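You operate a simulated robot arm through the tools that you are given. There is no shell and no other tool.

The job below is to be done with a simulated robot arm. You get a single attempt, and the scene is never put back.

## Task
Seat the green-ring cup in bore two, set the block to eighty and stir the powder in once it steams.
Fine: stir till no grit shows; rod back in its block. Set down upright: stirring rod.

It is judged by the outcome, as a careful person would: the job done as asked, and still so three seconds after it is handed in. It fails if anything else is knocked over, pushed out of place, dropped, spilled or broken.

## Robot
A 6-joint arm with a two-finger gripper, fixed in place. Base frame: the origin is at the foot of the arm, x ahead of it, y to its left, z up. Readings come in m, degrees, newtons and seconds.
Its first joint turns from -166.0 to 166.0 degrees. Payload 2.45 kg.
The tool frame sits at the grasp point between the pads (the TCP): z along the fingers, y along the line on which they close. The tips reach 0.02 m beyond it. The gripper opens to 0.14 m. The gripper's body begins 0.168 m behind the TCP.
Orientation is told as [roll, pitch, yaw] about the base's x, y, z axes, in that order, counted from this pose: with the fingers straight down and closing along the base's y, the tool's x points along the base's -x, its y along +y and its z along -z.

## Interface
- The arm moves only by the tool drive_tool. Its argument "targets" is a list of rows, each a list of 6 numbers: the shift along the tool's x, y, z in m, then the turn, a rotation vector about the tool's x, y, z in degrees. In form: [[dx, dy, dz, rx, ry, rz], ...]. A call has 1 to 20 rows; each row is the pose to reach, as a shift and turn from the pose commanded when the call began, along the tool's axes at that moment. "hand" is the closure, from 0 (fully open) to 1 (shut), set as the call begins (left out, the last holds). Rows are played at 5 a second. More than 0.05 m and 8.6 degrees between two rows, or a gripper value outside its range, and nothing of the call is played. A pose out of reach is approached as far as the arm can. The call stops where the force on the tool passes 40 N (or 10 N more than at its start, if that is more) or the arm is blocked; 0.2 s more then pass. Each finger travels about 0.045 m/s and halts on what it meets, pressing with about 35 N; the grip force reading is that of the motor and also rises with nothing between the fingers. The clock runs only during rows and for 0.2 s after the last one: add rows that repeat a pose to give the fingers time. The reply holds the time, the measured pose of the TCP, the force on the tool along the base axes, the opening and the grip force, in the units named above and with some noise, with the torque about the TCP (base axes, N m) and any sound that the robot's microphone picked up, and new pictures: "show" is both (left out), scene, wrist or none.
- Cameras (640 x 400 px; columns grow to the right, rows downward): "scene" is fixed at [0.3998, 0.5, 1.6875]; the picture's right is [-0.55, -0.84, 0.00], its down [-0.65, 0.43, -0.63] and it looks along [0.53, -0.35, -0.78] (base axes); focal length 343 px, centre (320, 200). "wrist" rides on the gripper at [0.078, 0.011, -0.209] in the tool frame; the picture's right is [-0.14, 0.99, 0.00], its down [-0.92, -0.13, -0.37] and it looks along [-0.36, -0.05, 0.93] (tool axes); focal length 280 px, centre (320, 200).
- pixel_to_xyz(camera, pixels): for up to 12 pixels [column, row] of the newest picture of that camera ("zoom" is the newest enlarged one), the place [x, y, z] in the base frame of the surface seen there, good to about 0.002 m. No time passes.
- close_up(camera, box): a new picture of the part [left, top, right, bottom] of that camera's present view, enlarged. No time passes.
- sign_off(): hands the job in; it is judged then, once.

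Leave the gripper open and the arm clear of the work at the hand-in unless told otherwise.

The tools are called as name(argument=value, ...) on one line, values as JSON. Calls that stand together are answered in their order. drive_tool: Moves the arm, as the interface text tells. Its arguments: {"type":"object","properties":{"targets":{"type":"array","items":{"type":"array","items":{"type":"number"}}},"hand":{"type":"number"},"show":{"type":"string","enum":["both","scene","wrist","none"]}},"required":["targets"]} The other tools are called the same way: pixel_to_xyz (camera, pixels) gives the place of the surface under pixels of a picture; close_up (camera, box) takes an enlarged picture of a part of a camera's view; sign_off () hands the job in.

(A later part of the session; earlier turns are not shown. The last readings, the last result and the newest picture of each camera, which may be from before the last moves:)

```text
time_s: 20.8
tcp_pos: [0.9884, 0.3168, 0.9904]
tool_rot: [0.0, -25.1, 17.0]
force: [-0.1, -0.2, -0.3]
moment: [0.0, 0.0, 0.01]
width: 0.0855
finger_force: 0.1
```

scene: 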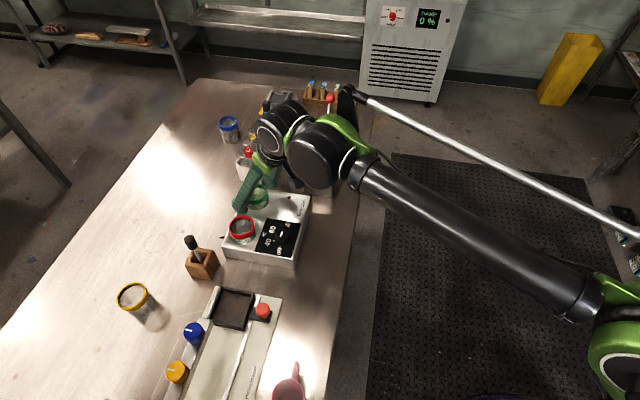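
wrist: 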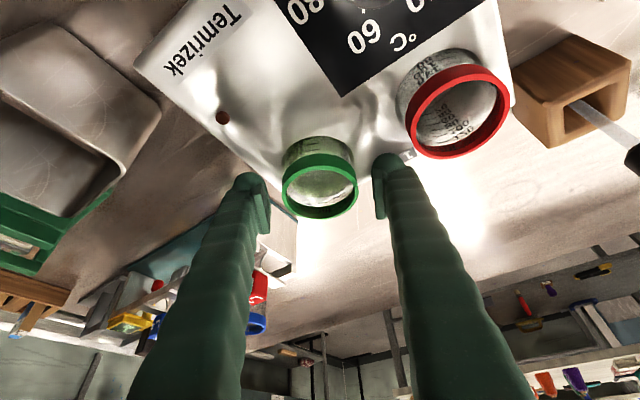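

The cup stands free in bore 2. I'll raise the tool straight up 0.13 m.

drive_tool(targets=[[-0.0042, 0, -0.0091, 0, 0, 0], [-0.0148, 0, -0.0317, 0, 0, 0], [-0.0275, 0, -0.0589, 0, 0, 0], [-0.0423, 0, -0.0906, 0, 0, 0], [-0.0549, 0, -0.1178, 0, 0, 0], [-0.0549, 0, -0.1178, 0, 0, 0]])

close_up(camera="scene", box=[220, 180, 320, 260])

```text
time_s: 22.2
tcp_pos: [0.9894, 0.3186, 1.121]
tool_rot: [0.0, -25.0, 17.0]
force: [-0.7, 0.0, 1.7]
moment: [-0.01, -0.04, 0.0]
width: 0.0854
finger_force: 0.1
```

scene: 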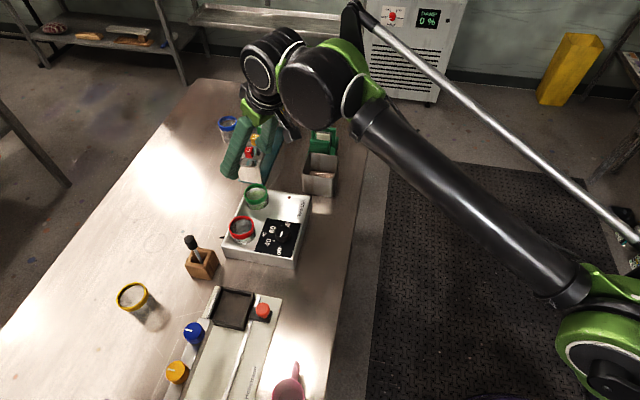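
wrist: 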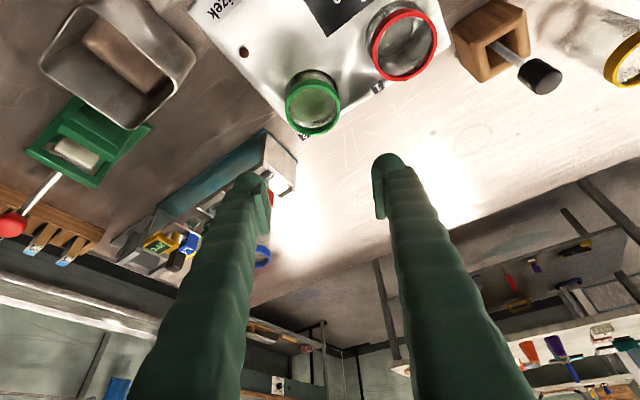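

```text
5.00 times, centred on (270, 220) of scene
```

zoom: 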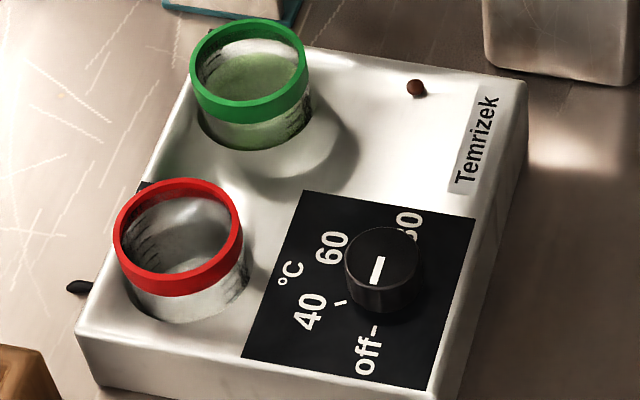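

The green cup is seated in bore 2 and upright. Next is the knob: I'll move back in the tilted pose to above it, at (0.8425, 0.318, 1.12), and then make the tool vertical.

drive_tool(targets=[[0.0317, 0.011, -0.0148, 0, 0, 0], [0.0634, 0.0219, -0.0296, 0, 0, 0], [0.095, 0.0329, -0.0443, 0, 0, 0], [0.1267, 0.0438, -0.0591, 0, 0, 0], [0.1267, 0.0438, -0.0591, 0, 8.33, 0], [0.1267, 0.0438, -0.0591, 0, 16.67, 0], [0.1267, 0.0438, -0.0591, 0, 25, 0], [0.1267, 0.0438, -0.0591, 0, 25, 0]], hand=0.55)

```text
time_s: 24.0
tcp_pos: [0.8433, 0.3172, 1.1209]
tool_rot: [0.0, 0.1, 16.9]
force: [-0.3, 0.3, 0.2]
moment: [0.0, -0.01, -0.02]
width: 0.0629
finger_force: 0.1
```

scene: 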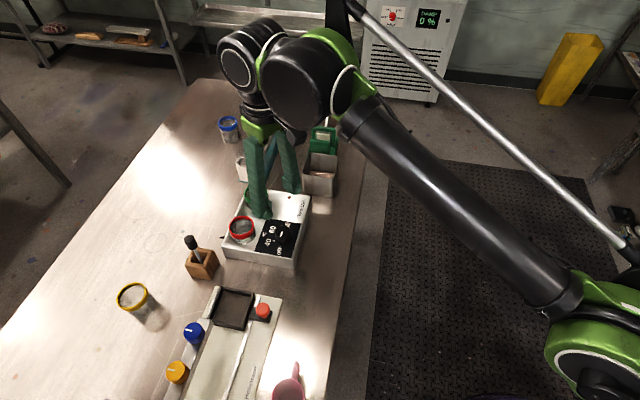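
wrist: 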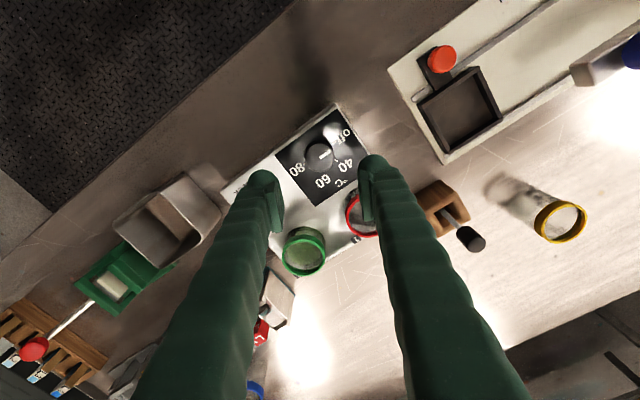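

The tool is vertical above the knob. To leave room for a half turn clockwise, I'll first pre-turn the empty gripper 90° counter-clockwise up here.

drive_tool(targets=[[0, 0, 0, 0, 0, -8.2], [0, 0, 0, 0, 0, -16.4], [0, 0, 0, 0, 0, -24.6], [0, 0, 0, 0, 0, -32.8], [0, 0, 0, 0, 0, -41], [0, 0, 0, 0, 0, -49.2], [0, 0, 0, 0, 0, -57.4], [0, 0, 0, 0, 0, -65.6], [0, 0, 0, 0, 0, -73.8], [0, 0, 0, 0, 0, -82], [0, 0, 0, 0, 0, -90], [0, 0, 0, 0, 0, -90]])

```text
time_s: 26.6
tcp_pos: [0.8425, 0.3193, 1.1197]
tool_rot: [-0.1, 0.0, 107.1]
force: [0.3, -0.4, 0.0]
moment: [0.0, 0.0, 0.0]
width: 0.0632
finger_force: 0.1
```

scene: 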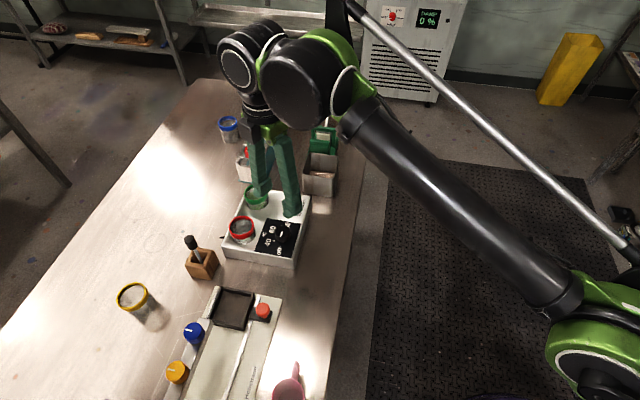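
wrist: 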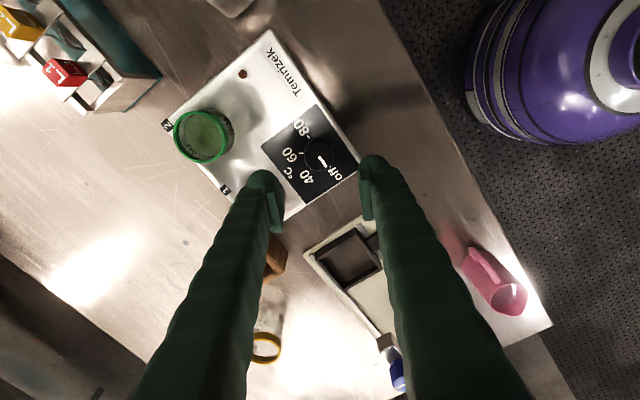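

The pre-turn is done (yaw 107°). I'll refine the knob centre from this view.

close_up(camera="wrist", box=[280, 110, 370, 200])

pixel_to_xyz(camera="zoom", pixels=[[320, 200], [290, 195], [380, 200], [330, 160], [330, 240], [350, 215]])

```text
4.44 times, centred on (325, 155) of wrist
```

zoom: 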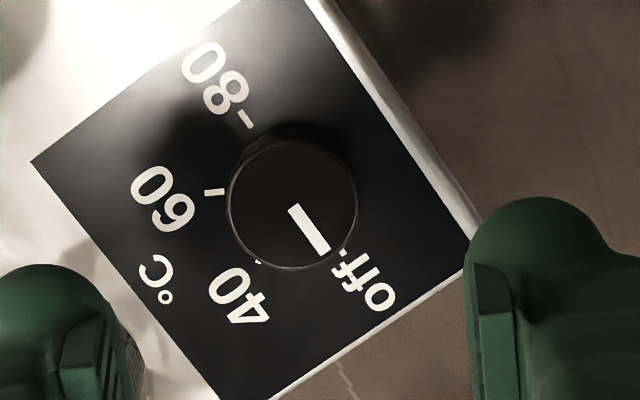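

```text
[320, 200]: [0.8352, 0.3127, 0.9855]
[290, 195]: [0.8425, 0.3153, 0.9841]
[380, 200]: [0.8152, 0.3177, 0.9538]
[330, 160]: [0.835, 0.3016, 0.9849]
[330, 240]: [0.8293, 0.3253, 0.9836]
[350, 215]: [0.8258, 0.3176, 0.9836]
```

The knob centre refines to (0.841, 0.3175). I'll go down around it to z 0.980 (tips at 0.960, panel at 0.954) with fingers 63 mm apart.

drive_tool(targets=[[0.0002, 0.0011, 0.03, 0, 0, 0], [0.0002, 0.0011, 0.06, 0, 0, 0], [0.0002, 0.0011, 0.09, 0, 0, 0], [0.0002, 0.0011, 0.115, 0, 0, 0], [0.0002, 0.0011, 0.13, 0, 0, 0], [0.0002, 0.0011, 0.14, 0, 0, 0], [0.0002, 0.0011, 0.14, 0, 0, 0]])

```text
time_s: 28.2
tcp_pos: [0.841, 0.3169, 0.9797]
tool_rot: [0.0, 0.0, 107.0]
force: [0.6, 0.1, 0.7]
moment: [0.0, -0.02, 0.01]
width: 0.063
finger_force: 0.0
```

scene: 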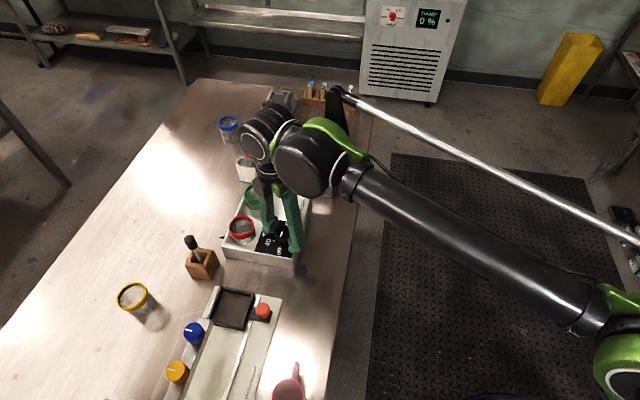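
wrist: 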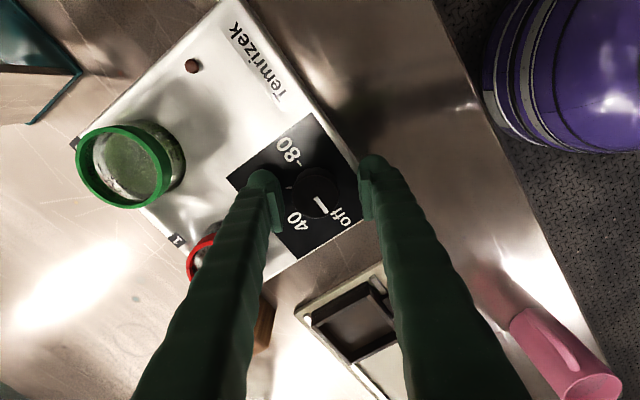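

The knob, at wrist (318,192), is centred between the fingers. I'll close on it.

drive_tool(targets=[[0, 0, 0, 0, 0, 0], [0, 0, 0, 0, 0, 0], [0, 0, 0, 0, 0, 0], [0, 0, 0, 0, 0, 0]], hand=0.85)

```text
time_s: 29.2
tcp_pos: [0.8414, 0.3172, 0.9801]
tool_rot: [0.1, 0.0, 107.0]
force: [27.8, 9.0, 11.9]
moment: [0.17, -0.5, 0.0]
width: 0.0411
finger_force: 14.9
```

scene: 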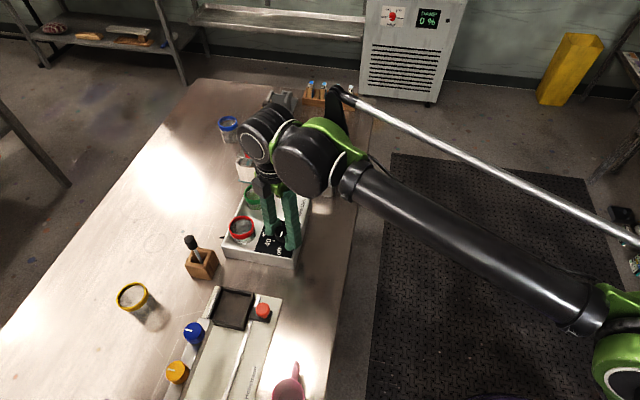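
wrist: 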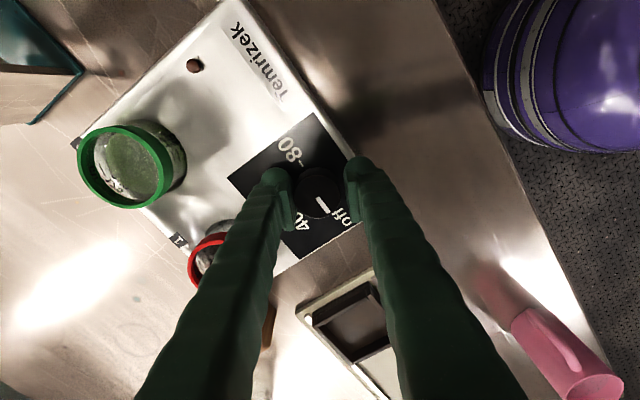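

Only the far finger is touching (28 N towards +x, width 41 mm), so the knob centre is about 2.5 mm further out. I'll shift the tool that way while the grip settles.

drive_tool(targets=[[0, -0.0012, 0, 0, 0, 0], [0, -0.0025, 0, 0, 0, 0], [0, -0.0025, 0, 0, 0, 0], [0, -0.0025, 0, 0, 0, 0]], hand=0.85, show="wrist")

```text
time_s: 30.2
tcp_pos: [0.8441, 0.3174, 0.9789]
tool_rot: [-0.1, 0.0, 106.9]
force: [20.6, 6.6, 4.2]
moment: [0.05, -0.24, 0.01]
width: 0.0368
finger_force: 44.9
```

wrist: 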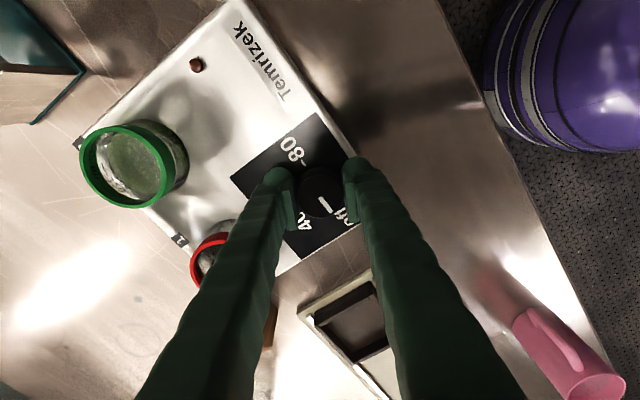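

Both fingers are now on the knob (36.8 mm) but there is still a 20 N side load. I'll ease a further 1.2 mm the same way.

drive_tool(targets=[[0, -0.0012, 0, 0, 0, 0], [0, -0.0012, 0, 0, 0, 0]], hand=0.85, show="none")

```text
time_s: 30.8
tcp_pos: [0.8433, 0.3199, 0.9778]
tool_rot: [0.2, 0.1, 106.9]
force: [-5.6, -3.1, -15.7]
moment: [-0.02, 0.1, 0.02]
width: 0.0367
finger_force: 44.9
```

The side load is now small, but the tool is pulled down about 16 N. I'll relax that with a 0.7 mm drop and 0.25 mm back.

drive_tool(targets=[[0, 0.0002, 0.0007, 0, 0, 0], [0, 0.0002, 0.0007, 0, 0, 0]], hand=0.85, show="none")

```text
time_s: 31.4
tcp_pos: [0.8447, 0.3188, 0.9787]
tool_rot: [0.1, 0.0, 107.0]
force: [-8.5, -7.7, -12.2]
moment: [-0.14, 0.06, -0.03]
width: 0.0367
finger_force: 45.5
```

Loads are modest now. I'll turn clockwise by 60° towards "40" as a first check, adding a small relaxing offset.

drive_tool(targets=[[0.0002, 0.0004, 0.0005, 0, 0, 4], [0.0002, 0.0004, 0.0005, 0, 0, 9], [0.0002, 0.0004, 0.0005, 0, 0, 14], [0.0002, 0.0004, 0.0005, 0, 0, 19], [0.0002, 0.0004, 0.0005, 0, 0, 24], [0.0002, 0.0004, 0.0005, 0, 0, 29], [0.0002, 0.0004, 0.0005, 0, 0, 34], [0.0002, 0.0004, 0.0005, 0, 0, 39], [0.0002, 0.0004, 0.0005, 0, 0, 44], [0.0002, 0.0004, 0.0005, 0, 0, 49], [0.0002, 0.0004, 0.0005, 0, 0, 54], [0.0002, 0.0004, 0.0005, 0, 0, 60]], hand=0.85)

```text
time_s: 34.0
tcp_pos: [0.8452, 0.319, 0.9792]
tool_rot: [0.0, 0.1, 46.8]
force: [14.3, 4.1, 16.2]
moment: [0.11, -0.22, -0.04]
width: 0.0367
finger_force: 45.0
```

scene: 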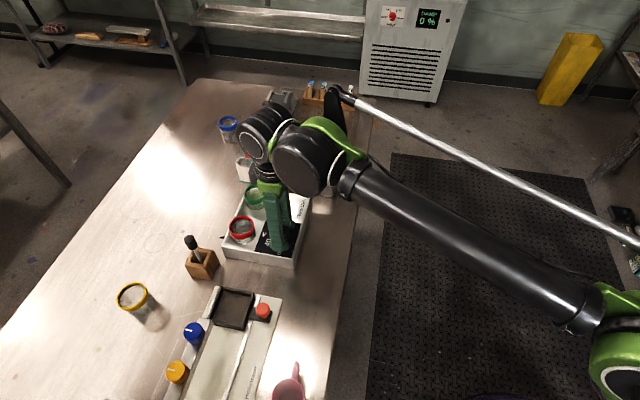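
wrist: 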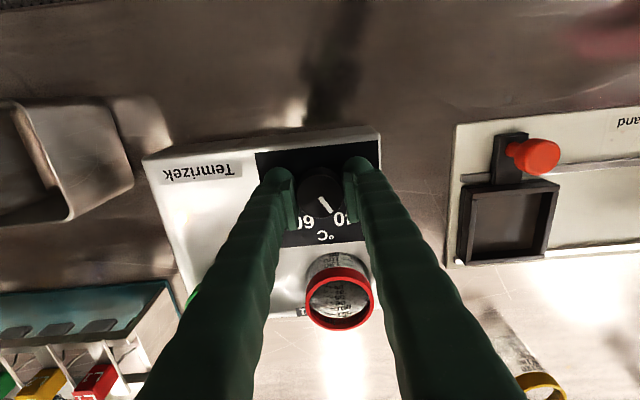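

The knob turned with the fingers: the pointer keeps its place in the wrist view at (325,203), now towards 40. I'll continue another 60°, easing the small side load.

drive_tool(targets=[[-0.0003, -0.0002, -0.0004, 0, 0, 4], [-0.0003, -0.0002, -0.0004, 0, 0, 9], [-0.0003, -0.0002, -0.0004, 0, 0, 14], [-0.0003, -0.0002, -0.0004, 0, 0, 19], [-0.0003, -0.0002, -0.0004, 0, 0, 24], [-0.0003, -0.0002, -0.0004, 0, 0, 29], [-0.0003, -0.0002, -0.0004, 0, 0, 34], [-0.0003, -0.0002, -0.0004, 0, 0, 39], [-0.0003, -0.0002, -0.0004, 0, 0, 44], [-0.0003, -0.0002, -0.0004, 0, 0, 49], [-0.0003, -0.0002, -0.0004, 0, 0, 54], [-0.0003, -0.0002, -0.0004, 0, 0, 60]], hand=0.85)

```text
time_s: 36.6
tcp_pos: [0.8448, 0.3178, 0.9788]
tool_rot: [0.0, 0.0, -13.1]
force: [-7.7, -12.2, -6.1]
moment: [-0.12, 0.15, 0.01]
width: 0.0367
finger_force: 45.2
```

scene: 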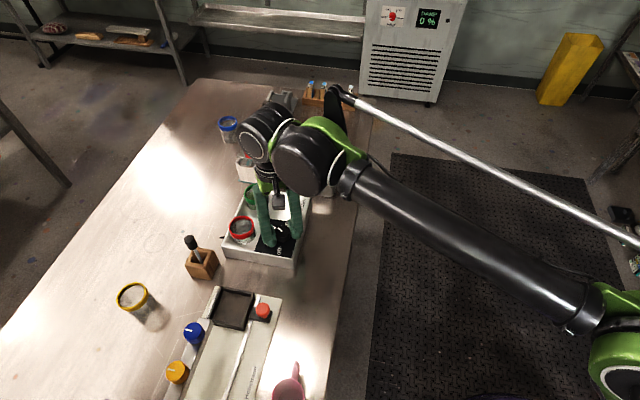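
wrist: 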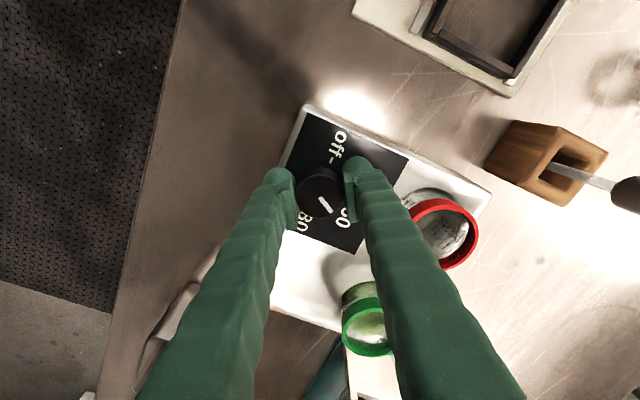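

The pointer is now towards 60. I'll turn the last 60° to 80.

drive_tool(targets=[[0.0003, -0.0003, 0.0002, 0, 0, 4], [0.0003, -0.0003, 0.0002, 0, 0, 9], [0.0003, -0.0003, 0.0002, 0, 0, 14], [0.0003, -0.0003, 0.0002, 0, 0, 19], [0.0003, -0.0003, 0.0002, 0, 0, 24], [0.0003, -0.0003, 0.0002, 0, 0, 29], [0.0003, -0.0003, 0.0002, 0, 0, 34], [0.0003, -0.0003, 0.0002, 0, 0, 39], [0.0003, -0.0003, 0.0002, 0, 0, 44], [0.0003, -0.0003, 0.0002, 0, 0, 49], [0.0003, -0.0003, 0.0002, 0, 0, 54], [0.0003, -0.0003, 0.0002, 0, 0, 60], [0.0003, -0.0003, 0.0002, 0, 0, 60]], hand=0.85)

close_up(camera="wrist", box=[270, 120, 390, 260])

```text
time_s: 39.4
tcp_pos: [0.8444, 0.3171, 0.9785]
tool_rot: [0.0, 0.0, -73.1]
force: [7.8, -5.6, 16.6]
moment: [-0.07, -0.09, -0.02]
width: 0.0364
finger_force: 45.5
```

scene: 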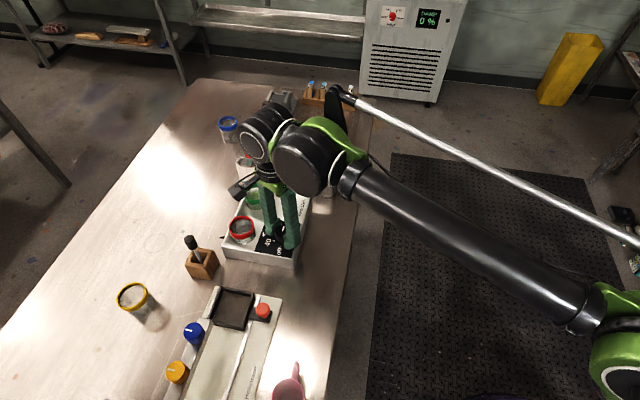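
wrist: 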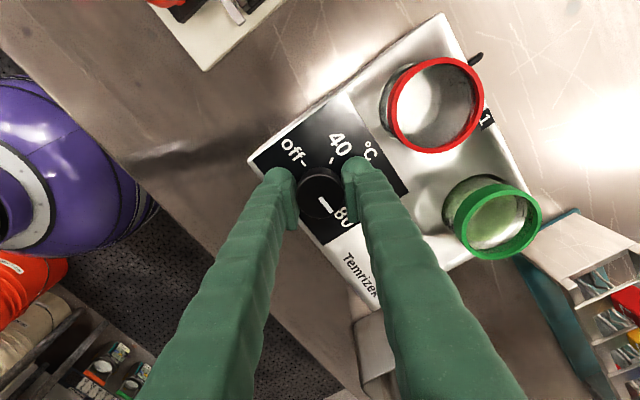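

```text
2.86 times, centred on (330, 190) of wrist
```

zoom: 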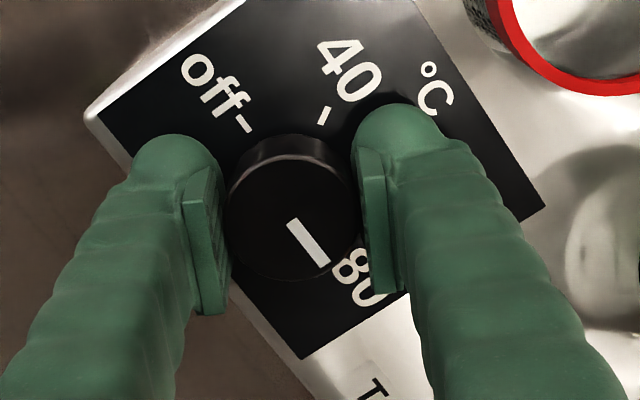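

The pointer now lies towards 80, opposite the off tick. I'll let go of the knob.

drive_tool(targets=[[0, 0, 0, 0, 0, 0], [0, 0, 0, 0, 0, 0], [0, 0, 0, 0, 0, 0]], hand=0.55, show="none")

drive_tool(targets=[[0, 0, -0.01, 0, 0, 0], [0, 0, -0.035, 0, 0, 0], [0, 0, -0.07, 0, 0, 0], [0, 0, -0.11, 0, 0, 0], [0, 0, -0.15, 0, 0, 0], [0, 0, -0.15, 0, 0, 0]])

close_up(camera="scene", box=[220, 180, 320, 260])

close_up(camera="wrist", box=[260, 100, 400, 220])

```text
time_s: 40.2
tcp_pos: [0.8439, 0.3184, 0.9781]
tool_rot: [0.0, 0.0, -73.0]
force: [-0.5, -0.3, -0.9]
moment: [0.03, -0.01, 0.02]
width: 0.063
finger_force: 0.0
```

```text
time_s: 41.6
tcp_pos: [0.8459, 0.318, 1.1281]
tool_rot: [0.0, -0.1, -73.1]
force: [0.2, 0.0, 0.1]
moment: [0.0, 0.01, -0.01]
width: 0.063
finger_force: 0.1
```

scene: 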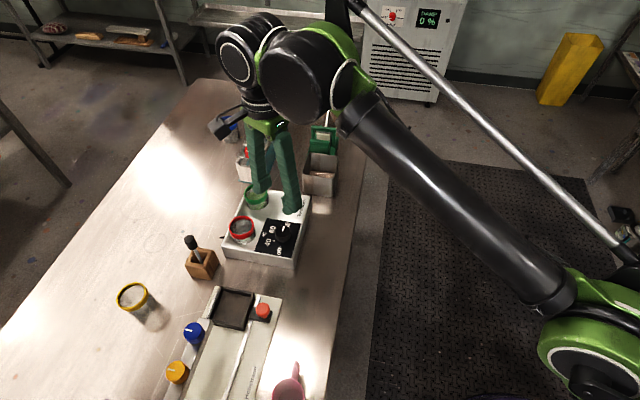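
wrist: 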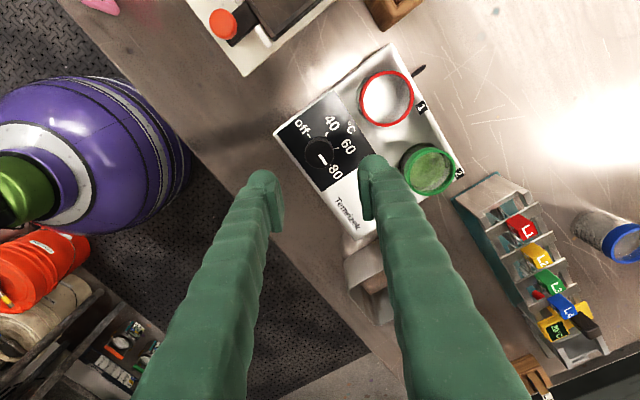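

```text
5.00 times, centred on (270, 220) of scene
```

zoom: 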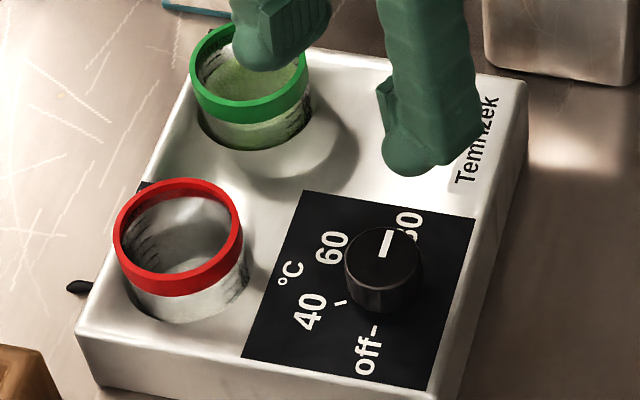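

```text
3.33 times, centred on (330, 160) of wrist
```

zoom: 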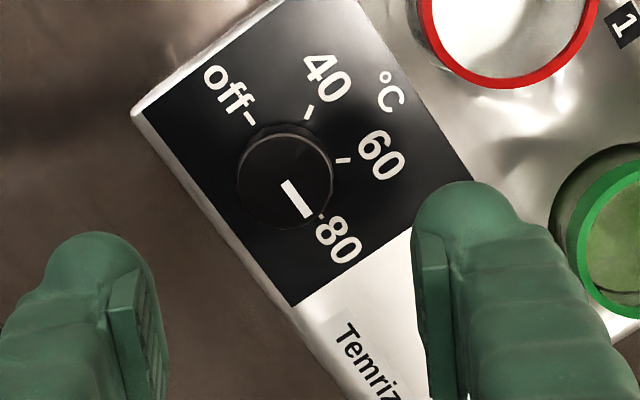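

The pointer reads 80. I'll measure its direction precisely against the tick.

close_up(camera="wrist", box=[285, 115, 365, 195])

pixel_to_xyz(camera="zoom", pixels=[[255, 160], [320, 200], [200, 100], [310, 225], [240, 130], [350, 270]])

```text
5.00 times, centred on (325, 155) of wrist
```

zoom: 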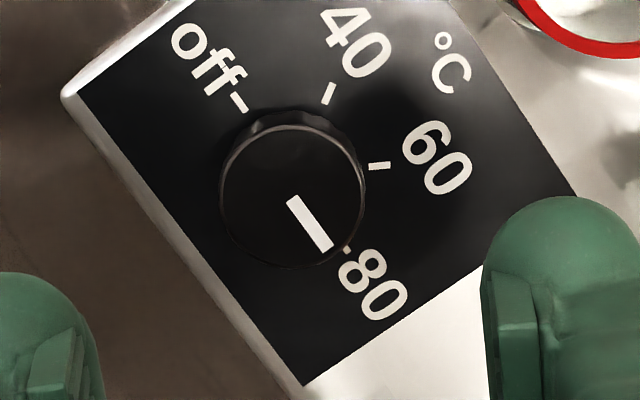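

```text
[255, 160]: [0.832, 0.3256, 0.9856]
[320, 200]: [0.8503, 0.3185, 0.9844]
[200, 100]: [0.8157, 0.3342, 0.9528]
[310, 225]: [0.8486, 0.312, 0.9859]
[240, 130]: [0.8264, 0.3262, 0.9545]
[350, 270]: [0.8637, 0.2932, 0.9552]
```

pixel_to_xyz(camera="zoom", pixels=[[293, 198], [327, 249], [240, 102], [328, 93], [379, 165], [349, 250], [222, 195], [363, 195], [292, 127], [292, 266]])

close_up(camera="scene", box=[240, 180, 310, 220])

```text
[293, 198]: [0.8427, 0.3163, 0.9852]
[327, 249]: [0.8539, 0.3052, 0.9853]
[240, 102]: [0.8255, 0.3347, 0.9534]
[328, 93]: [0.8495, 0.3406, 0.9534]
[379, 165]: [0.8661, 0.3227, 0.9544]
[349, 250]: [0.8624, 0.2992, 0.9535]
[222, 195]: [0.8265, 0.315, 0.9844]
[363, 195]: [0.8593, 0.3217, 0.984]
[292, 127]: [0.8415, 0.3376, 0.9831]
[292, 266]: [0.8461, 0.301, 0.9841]
```

```text
9.14 times, centred on (275, 200) of scene
```

zoom: 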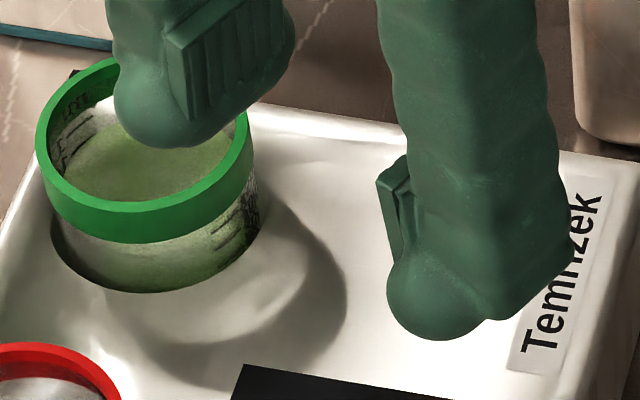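

The pointer is at -44.7° and the 80 tick at -45°, so the block is set. While it heats I'll turn the gripper back to yaw 22°, facing the rod.

drive_tool(targets=[[0, 0, -0.01, 0, 0, -8], [0, 0, -0.02, 0, 0, -16], [0, 0, -0.03, 0, 0, -24], [0, 0, -0.04, 0, 0, -32], [0, 0, -0.05, 0, 0, -40], [0, 0, -0.06, 0, 0, -48], [0, 0, -0.07, 0, 0, -56], [0, 0, -0.07, 0, 0, -64], [0, 0, -0.07, 0, 0, -72], [0, 0, -0.07, 0, 0, -80], [0, 0, -0.07, 0, 0, -88], [0, 0, -0.07, 0, 0, -95], [0, 0, -0.07, 0, 0, -95]], hand=0.55)

close_up(camera="scene", box=[210, 160, 330, 260])

```text
time_s: 44.4
tcp_pos: [0.8368, 0.3162, 1.1899]
tool_rot: [0.0, 0.0, 22.0]
force: [0.2, -0.5, -0.4]
moment: [-0.03, 0.02, -0.06]
width: 0.0628
finger_force: 0.0
out of reach, approached as far as the arm can: row 7, 8, 9, 10, 11, 12, 13
```

scene: 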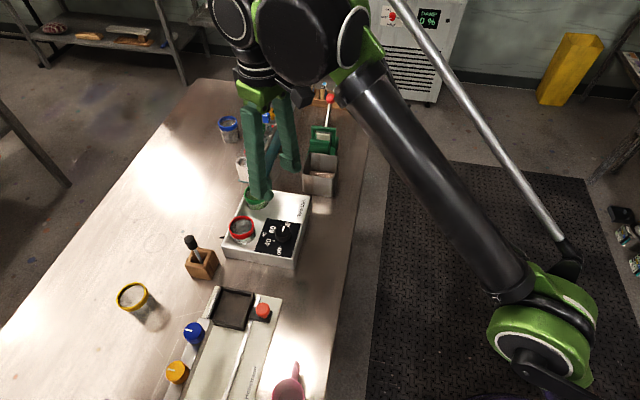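
wrist: 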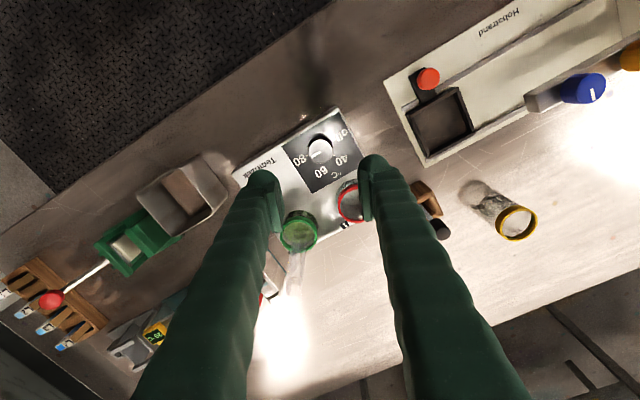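

```text
4.00 times, centred on (270, 210) of scene
```

zoom: 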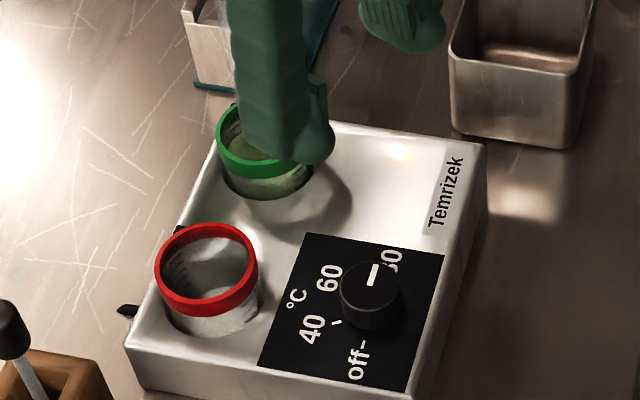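

A faint steam column shows above the green cup (wrist (297,265)), and the block's lamp at zoom (400,150) glows, so it is steaming. Next I'll head for the rod: move left and down while tilting 25° forward, to (0.86, 0.40, 1.15).

drive_tool(targets=[[-0.0152, 0.0233, 0.016, 0, -8.33, 0], [-0.0303, 0.0467, 0.032, 0, -16.67, 0], [-0.0455, 0.07, 0.048, 0, -25, 0], [-0.0455, 0.07, 0.048, 0, -25, 0]], hand=0.55)

close_up(camera="scene", box=[210, 140, 330, 240])

close_up(camera="scene", box=[165, 220, 229, 285])

```text
time_s: 45.4
tcp_pos: [0.852, 0.3961, 1.1426]
tool_rot: [0.1, -25.2, 22.0]
force: [0.0, 0.5, -0.9]
moment: [0.02, -0.01, 0.02]
width: 0.0629
finger_force: 0.1
```

scene: 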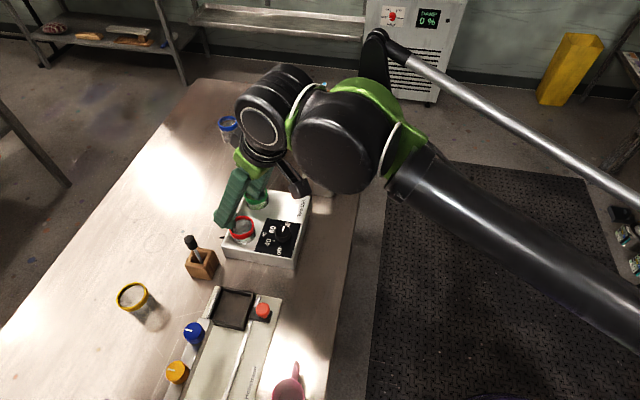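
wrist: 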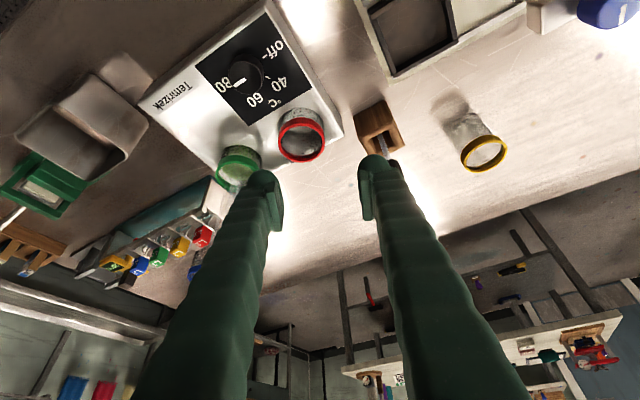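

```text
4.00 times, centred on (270, 190) of scene
```

zoom: 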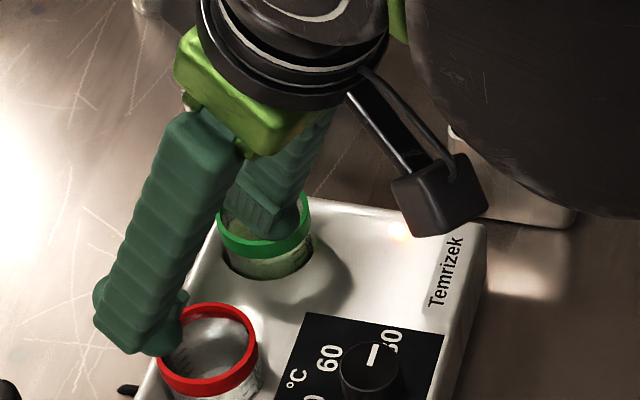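

```text
6.15 times, centred on (197, 252) of scene
```

zoom: 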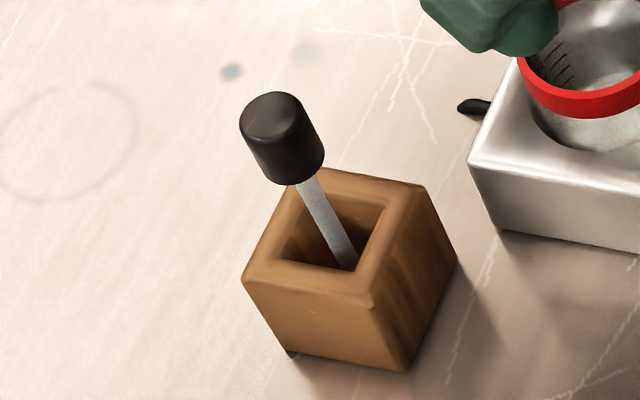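

The lamp glows and there's some steam. I'll measure the rod in this zoom: handle top (268,115), handle foot, shaft points, and the block's hole.

pixel_to_xyz(camera="zoom", pixels=[[268, 113], [245, 120], [300, 108], [265, 160], [290, 155], [312, 150], [308, 190], [328, 228], [345, 262], [300, 165], [280, 140]])

pixel_to_xyz(camera="zoom", pixels=[[325, 175], [415, 195], [370, 295], [250, 275], [320, 195], [382, 210], [355, 268], [282, 255], [300, 250], [370, 225], [290, 345], [400, 365]])

```text
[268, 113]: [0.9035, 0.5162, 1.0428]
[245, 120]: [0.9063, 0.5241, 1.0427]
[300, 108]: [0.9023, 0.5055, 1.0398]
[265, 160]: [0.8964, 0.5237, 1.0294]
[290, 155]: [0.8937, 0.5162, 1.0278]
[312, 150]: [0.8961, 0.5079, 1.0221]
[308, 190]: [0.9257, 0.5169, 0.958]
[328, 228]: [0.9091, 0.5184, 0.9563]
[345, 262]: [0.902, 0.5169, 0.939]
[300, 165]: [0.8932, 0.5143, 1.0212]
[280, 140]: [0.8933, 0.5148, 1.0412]
```

```text
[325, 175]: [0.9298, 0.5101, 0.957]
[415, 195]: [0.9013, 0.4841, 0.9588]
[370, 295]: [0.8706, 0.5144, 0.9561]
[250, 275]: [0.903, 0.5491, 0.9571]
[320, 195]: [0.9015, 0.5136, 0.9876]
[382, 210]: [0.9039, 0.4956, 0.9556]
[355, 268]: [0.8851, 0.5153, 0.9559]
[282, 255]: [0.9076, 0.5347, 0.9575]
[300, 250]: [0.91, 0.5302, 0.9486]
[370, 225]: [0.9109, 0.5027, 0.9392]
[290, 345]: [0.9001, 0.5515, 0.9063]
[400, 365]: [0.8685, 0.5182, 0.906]
```

The rod stands vertical at about (0.903, 0.5155), with the handle about 20 mm thick from z 1.013 to 1.043. The block's hole is about 27 mm square, centred near the same spot. I'll move to above the handle at z 1.10.

drive_tool(targets=[[-0.0162, 0.0228, 0.0192, 0, 0, 0], [-0.0325, 0.0455, 0.0383, 0, 0, 0], [-0.0487, 0.0683, 0.0575, 0, 0, 0], [-0.0649, 0.091, 0.0766, 0, 0, 0], [-0.0649, 0.091, 0.0766, 0, 0, 0]], hand=0.55)

close_up(camera="wrist", box=[250, 60, 410, 200])

close_up(camera="scene", box=[160, 180, 280, 280])

```text
time_s: 46.6
tcp_pos: [0.9043, 0.5172, 1.0988]
tool_rot: [0.1, -25.1, 22.1]
force: [-0.7, -0.6, 0.4]
moment: [0.01, -0.06, 0.01]
width: 0.0631
finger_force: 0.0
```

scene: 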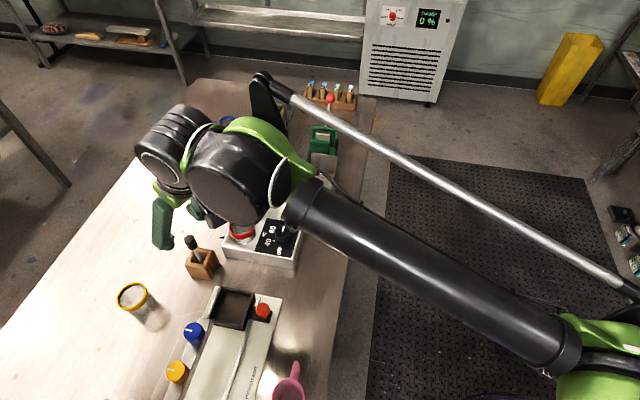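
wrist: 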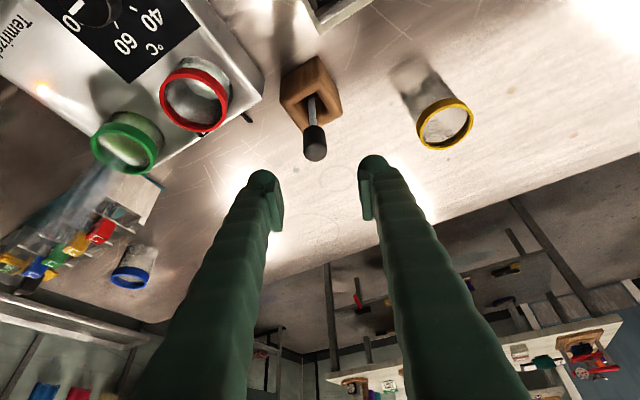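

```text
2.86 times, centred on (330, 130) of wrist
```

zoom: 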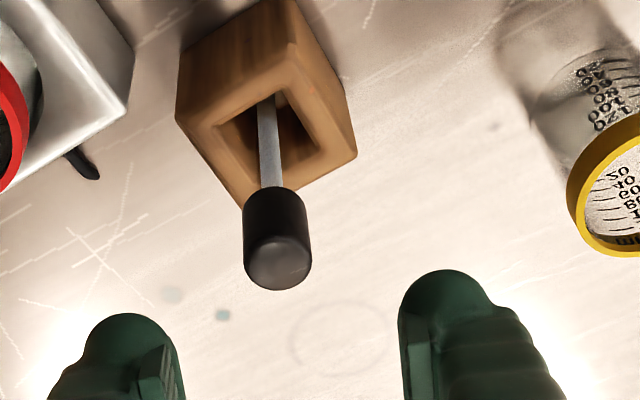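

```text
4.00 times, centred on (220, 230) of scene
```

zoom: 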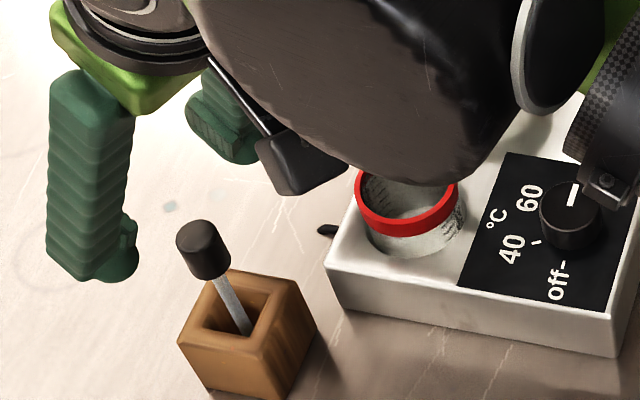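

Steam is clearly rising from the green cup (wrist (85,190)). I'll fix the handle centre from this near view.

close_up(camera="wrist", box=[285, 80, 350, 170])

pixel_to_xyz(camera="wrist", pixels=[[315, 152], [306, 152], [324, 151], [315, 159], [315, 135], [307, 135], [322, 135], [312, 118], [311, 105], [314, 145]])

```text
4.44 times, centred on (318, 125) of wrist
```

zoom: 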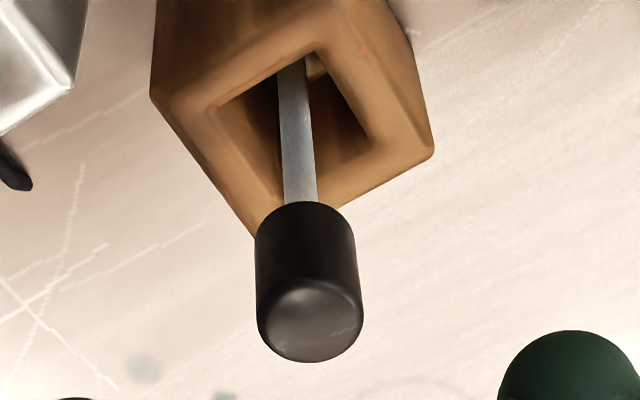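

```text
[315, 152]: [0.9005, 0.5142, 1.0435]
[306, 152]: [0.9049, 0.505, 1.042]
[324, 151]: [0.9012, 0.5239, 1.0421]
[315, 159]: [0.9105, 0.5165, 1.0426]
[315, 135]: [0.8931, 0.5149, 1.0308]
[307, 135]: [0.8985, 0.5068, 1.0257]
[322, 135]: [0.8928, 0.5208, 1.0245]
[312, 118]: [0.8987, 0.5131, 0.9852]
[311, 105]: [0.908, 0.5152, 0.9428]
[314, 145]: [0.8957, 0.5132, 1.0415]
```

The handle centre is (0.902, 0.5145) with its top at z 1.043. I'll go straight down to TCP z 1.028 with the fingers either side of the handle.

drive_tool(targets=[[0.0071, -0.0005, 0.0131, 0, 0, 0], [0.0156, -0.0005, 0.0312, 0, 0, 0], [0.0236, -0.0005, 0.0475, 0, 0, 0], [0.0287, -0.0005, 0.0584, 0, 0, 0], [0.0316, -0.0005, 0.0647, 0, 0, 0], [0.0316, -0.0005, 0.0647, 0, 0, 0]], hand=0.55)

close_up(camera="wrist", box=[240, 100, 400, 240])

```text
time_s: 48.0
tcp_pos: [0.9016, 0.5155, 1.0288]
tool_rot: [-0.1, -25.1, 22.0]
force: [-0.7, 0.7, -0.9]
moment: [0.02, 0.0, -0.01]
width: 0.0629
finger_force: 0.2
```

scene: 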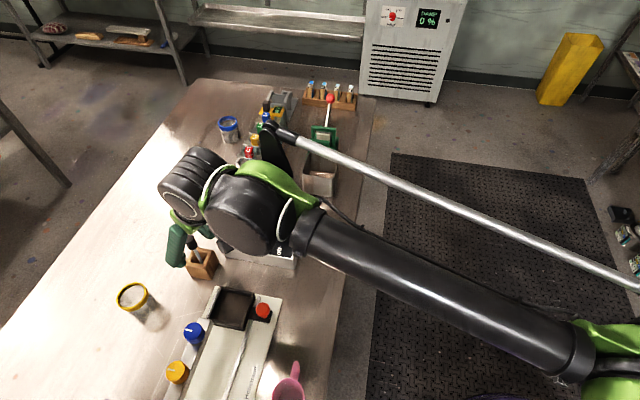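
wrist: 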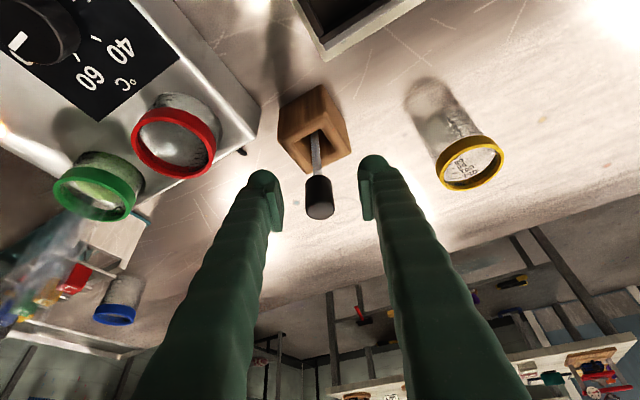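

```text
2.86 times, centred on (320, 170) of wrist
```

zoom: 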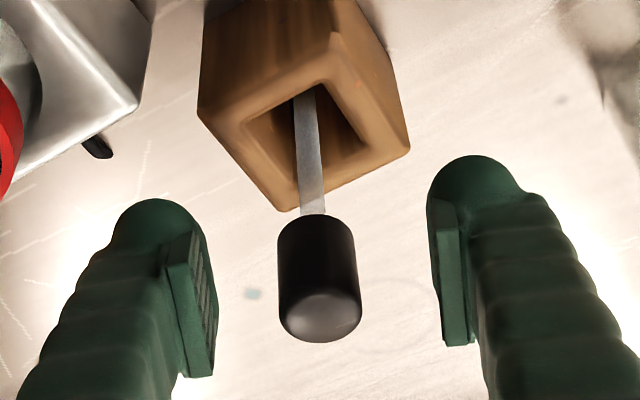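

The handle is centred between the pads, so I'll close on it.

drive_tool(targets=[[0, 0, 0, 0, 0, 0], [0, 0, 0, 0, 0, 0], [0, 0, 0, 0, 0, 0], [0, 0, 0, 0, 0, 0], [0, 0, 0, 0, 0, 0]], hand=0.95)

close_up(camera="wrist", box=[240, 100, 400, 240])

```text
time_s: 49.2
tcp_pos: [0.9008, 0.5154, 1.0276]
tool_rot: [-0.1, -24.9, 22.0]
force: [-0.7, -0.8, -0.1]
moment: [-0.01, 0.0, 0.03]
width: 0.0205
finger_force: 34.8
```

scene: 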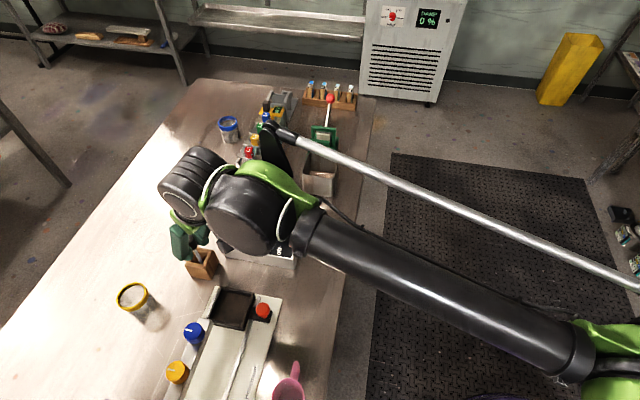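
wrist: 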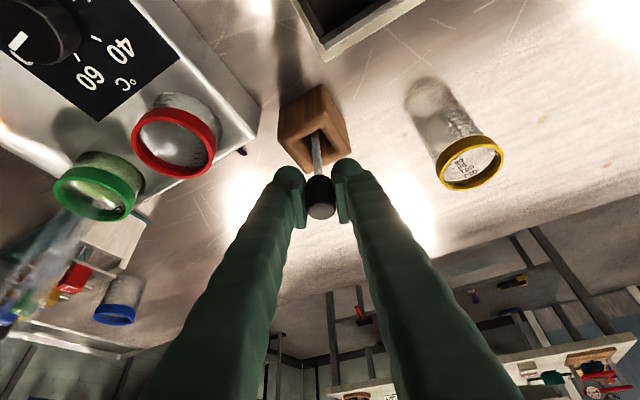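

```text
2.86 times, centred on (320, 170) of wrist
```

zoom: 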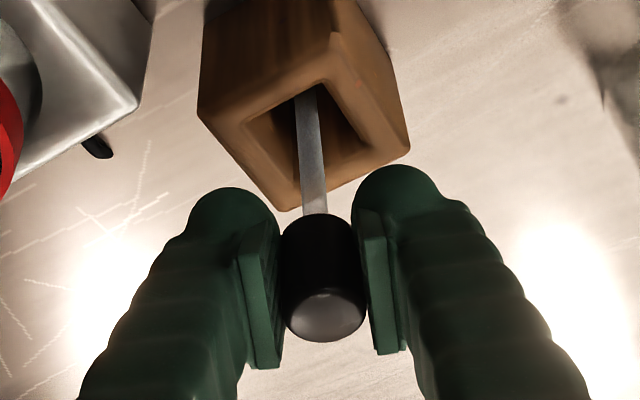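

Gripped at 20.5 mm. I note this pose, TCP (0.902, 0.5145, 1.028), for the return. Next I'll lift the rod straight up 0.105 m.

drive_tool(targets=[[-0.0021, 0, -0.0045, 0, 0, 0], [-0.0085, 0, -0.0181, 0, 0, 0], [-0.0169, 0, -0.0363, 0, 0, 0], [-0.0254, 0, -0.0544, 0, 0, 0], [-0.0338, 0, -0.0725, 0, 0, 0], [-0.0412, 0, -0.0884, 0, 0, 0], [-0.0444, 0, -0.0952, 0, 0, 0], [-0.0444, 0, -0.0952, 0, 0, 0]], hand=0.95)

close_up(camera="scene", box=[140, 170, 260, 290])

close_up(camera="wrist", box=[240, 60, 400, 220])

```text
time_s: 51.0
tcp_pos: [0.9025, 0.5132, 1.1345]
tool_rot: [0.0, -25.0, 22.0]
force: [-0.2, -0.4, -0.1]
moment: [0.0, -0.01, -0.01]
width: 0.0199
finger_force: 35.0
```

scene: 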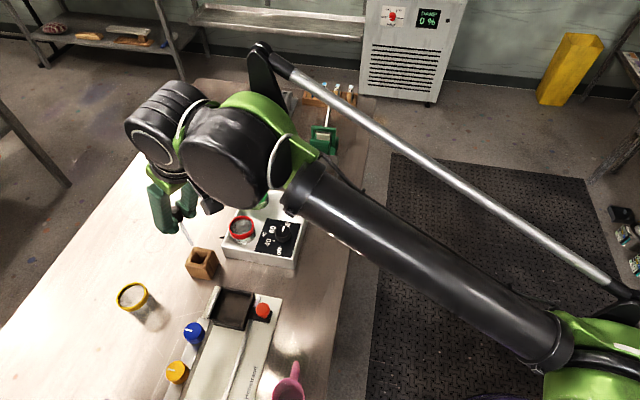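
wrist: 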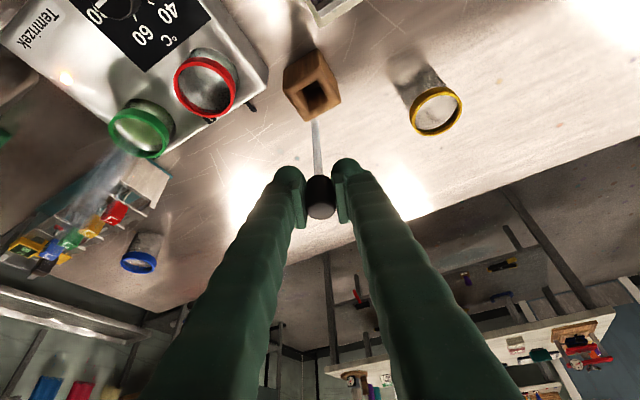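

```text
3.33 times, centred on (200, 230) of scene
```

zoom: 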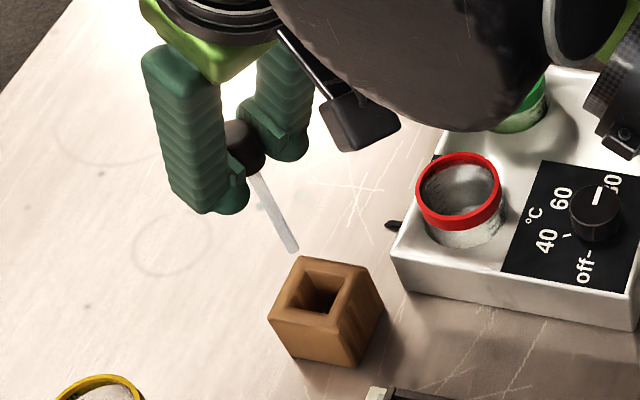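

```text
2.50 times, centred on (320, 140) of wrist
```

zoom: 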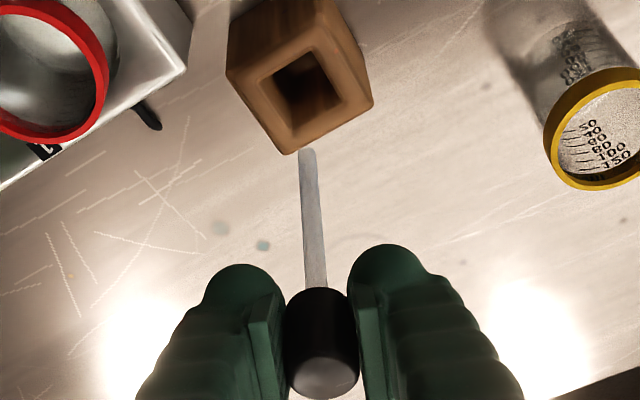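

The rod is out of its block. I'll measure the tip, shaft and empty hole now.

pixel_to_xyz(camera="zoom", pixels=[[307, 154], [308, 170], [310, 200], [312, 230], [314, 260], [316, 282], [322, 375], [322, 320], [302, 88], [300, 55], [275, 80], [328, 90]])

close_up(camera="scene", box=[170, 200, 230, 280])

pixel_to_xyz(camera="zoom", pixels=[[320, 200], [300, 150], [280, 120]])

```text
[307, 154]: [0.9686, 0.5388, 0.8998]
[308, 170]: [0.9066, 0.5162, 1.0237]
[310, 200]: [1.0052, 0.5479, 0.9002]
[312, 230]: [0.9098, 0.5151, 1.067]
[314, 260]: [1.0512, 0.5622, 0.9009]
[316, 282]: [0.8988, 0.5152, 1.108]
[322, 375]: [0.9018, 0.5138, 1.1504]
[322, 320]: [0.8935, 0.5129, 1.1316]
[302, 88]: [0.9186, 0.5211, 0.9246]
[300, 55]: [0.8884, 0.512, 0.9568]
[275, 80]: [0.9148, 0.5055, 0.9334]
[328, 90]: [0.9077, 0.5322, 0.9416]
```

```text
5.00 times, centred on (200, 240) of scene
```

zoom: 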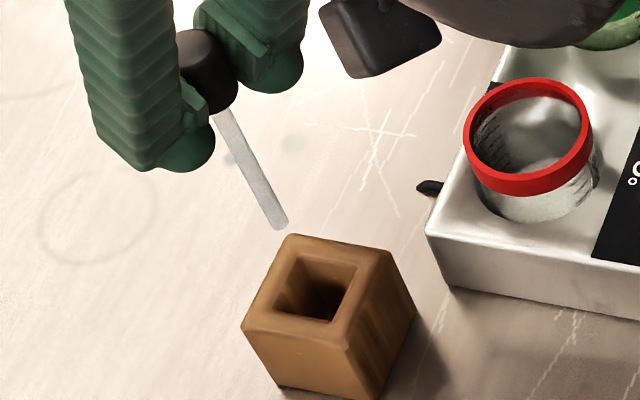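

```text
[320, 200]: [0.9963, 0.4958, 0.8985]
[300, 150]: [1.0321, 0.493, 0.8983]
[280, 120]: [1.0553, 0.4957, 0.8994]
```

pixel_to_xyz(camera="zoom", pixels=[[279, 222], [275, 215], [270, 205], [262, 190], [254, 175], [245, 160], [236, 144], [228, 130], [222, 118], [205, 60], [345, 265], [310, 300]])

```text
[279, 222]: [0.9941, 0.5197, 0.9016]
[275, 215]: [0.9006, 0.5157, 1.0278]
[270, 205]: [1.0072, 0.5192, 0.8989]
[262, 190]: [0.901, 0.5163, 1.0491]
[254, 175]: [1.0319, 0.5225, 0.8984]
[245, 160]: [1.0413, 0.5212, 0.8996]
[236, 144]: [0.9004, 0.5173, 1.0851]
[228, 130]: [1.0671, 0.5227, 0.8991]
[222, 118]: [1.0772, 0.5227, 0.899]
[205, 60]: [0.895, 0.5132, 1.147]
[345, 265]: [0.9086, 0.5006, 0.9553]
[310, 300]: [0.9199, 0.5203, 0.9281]
```

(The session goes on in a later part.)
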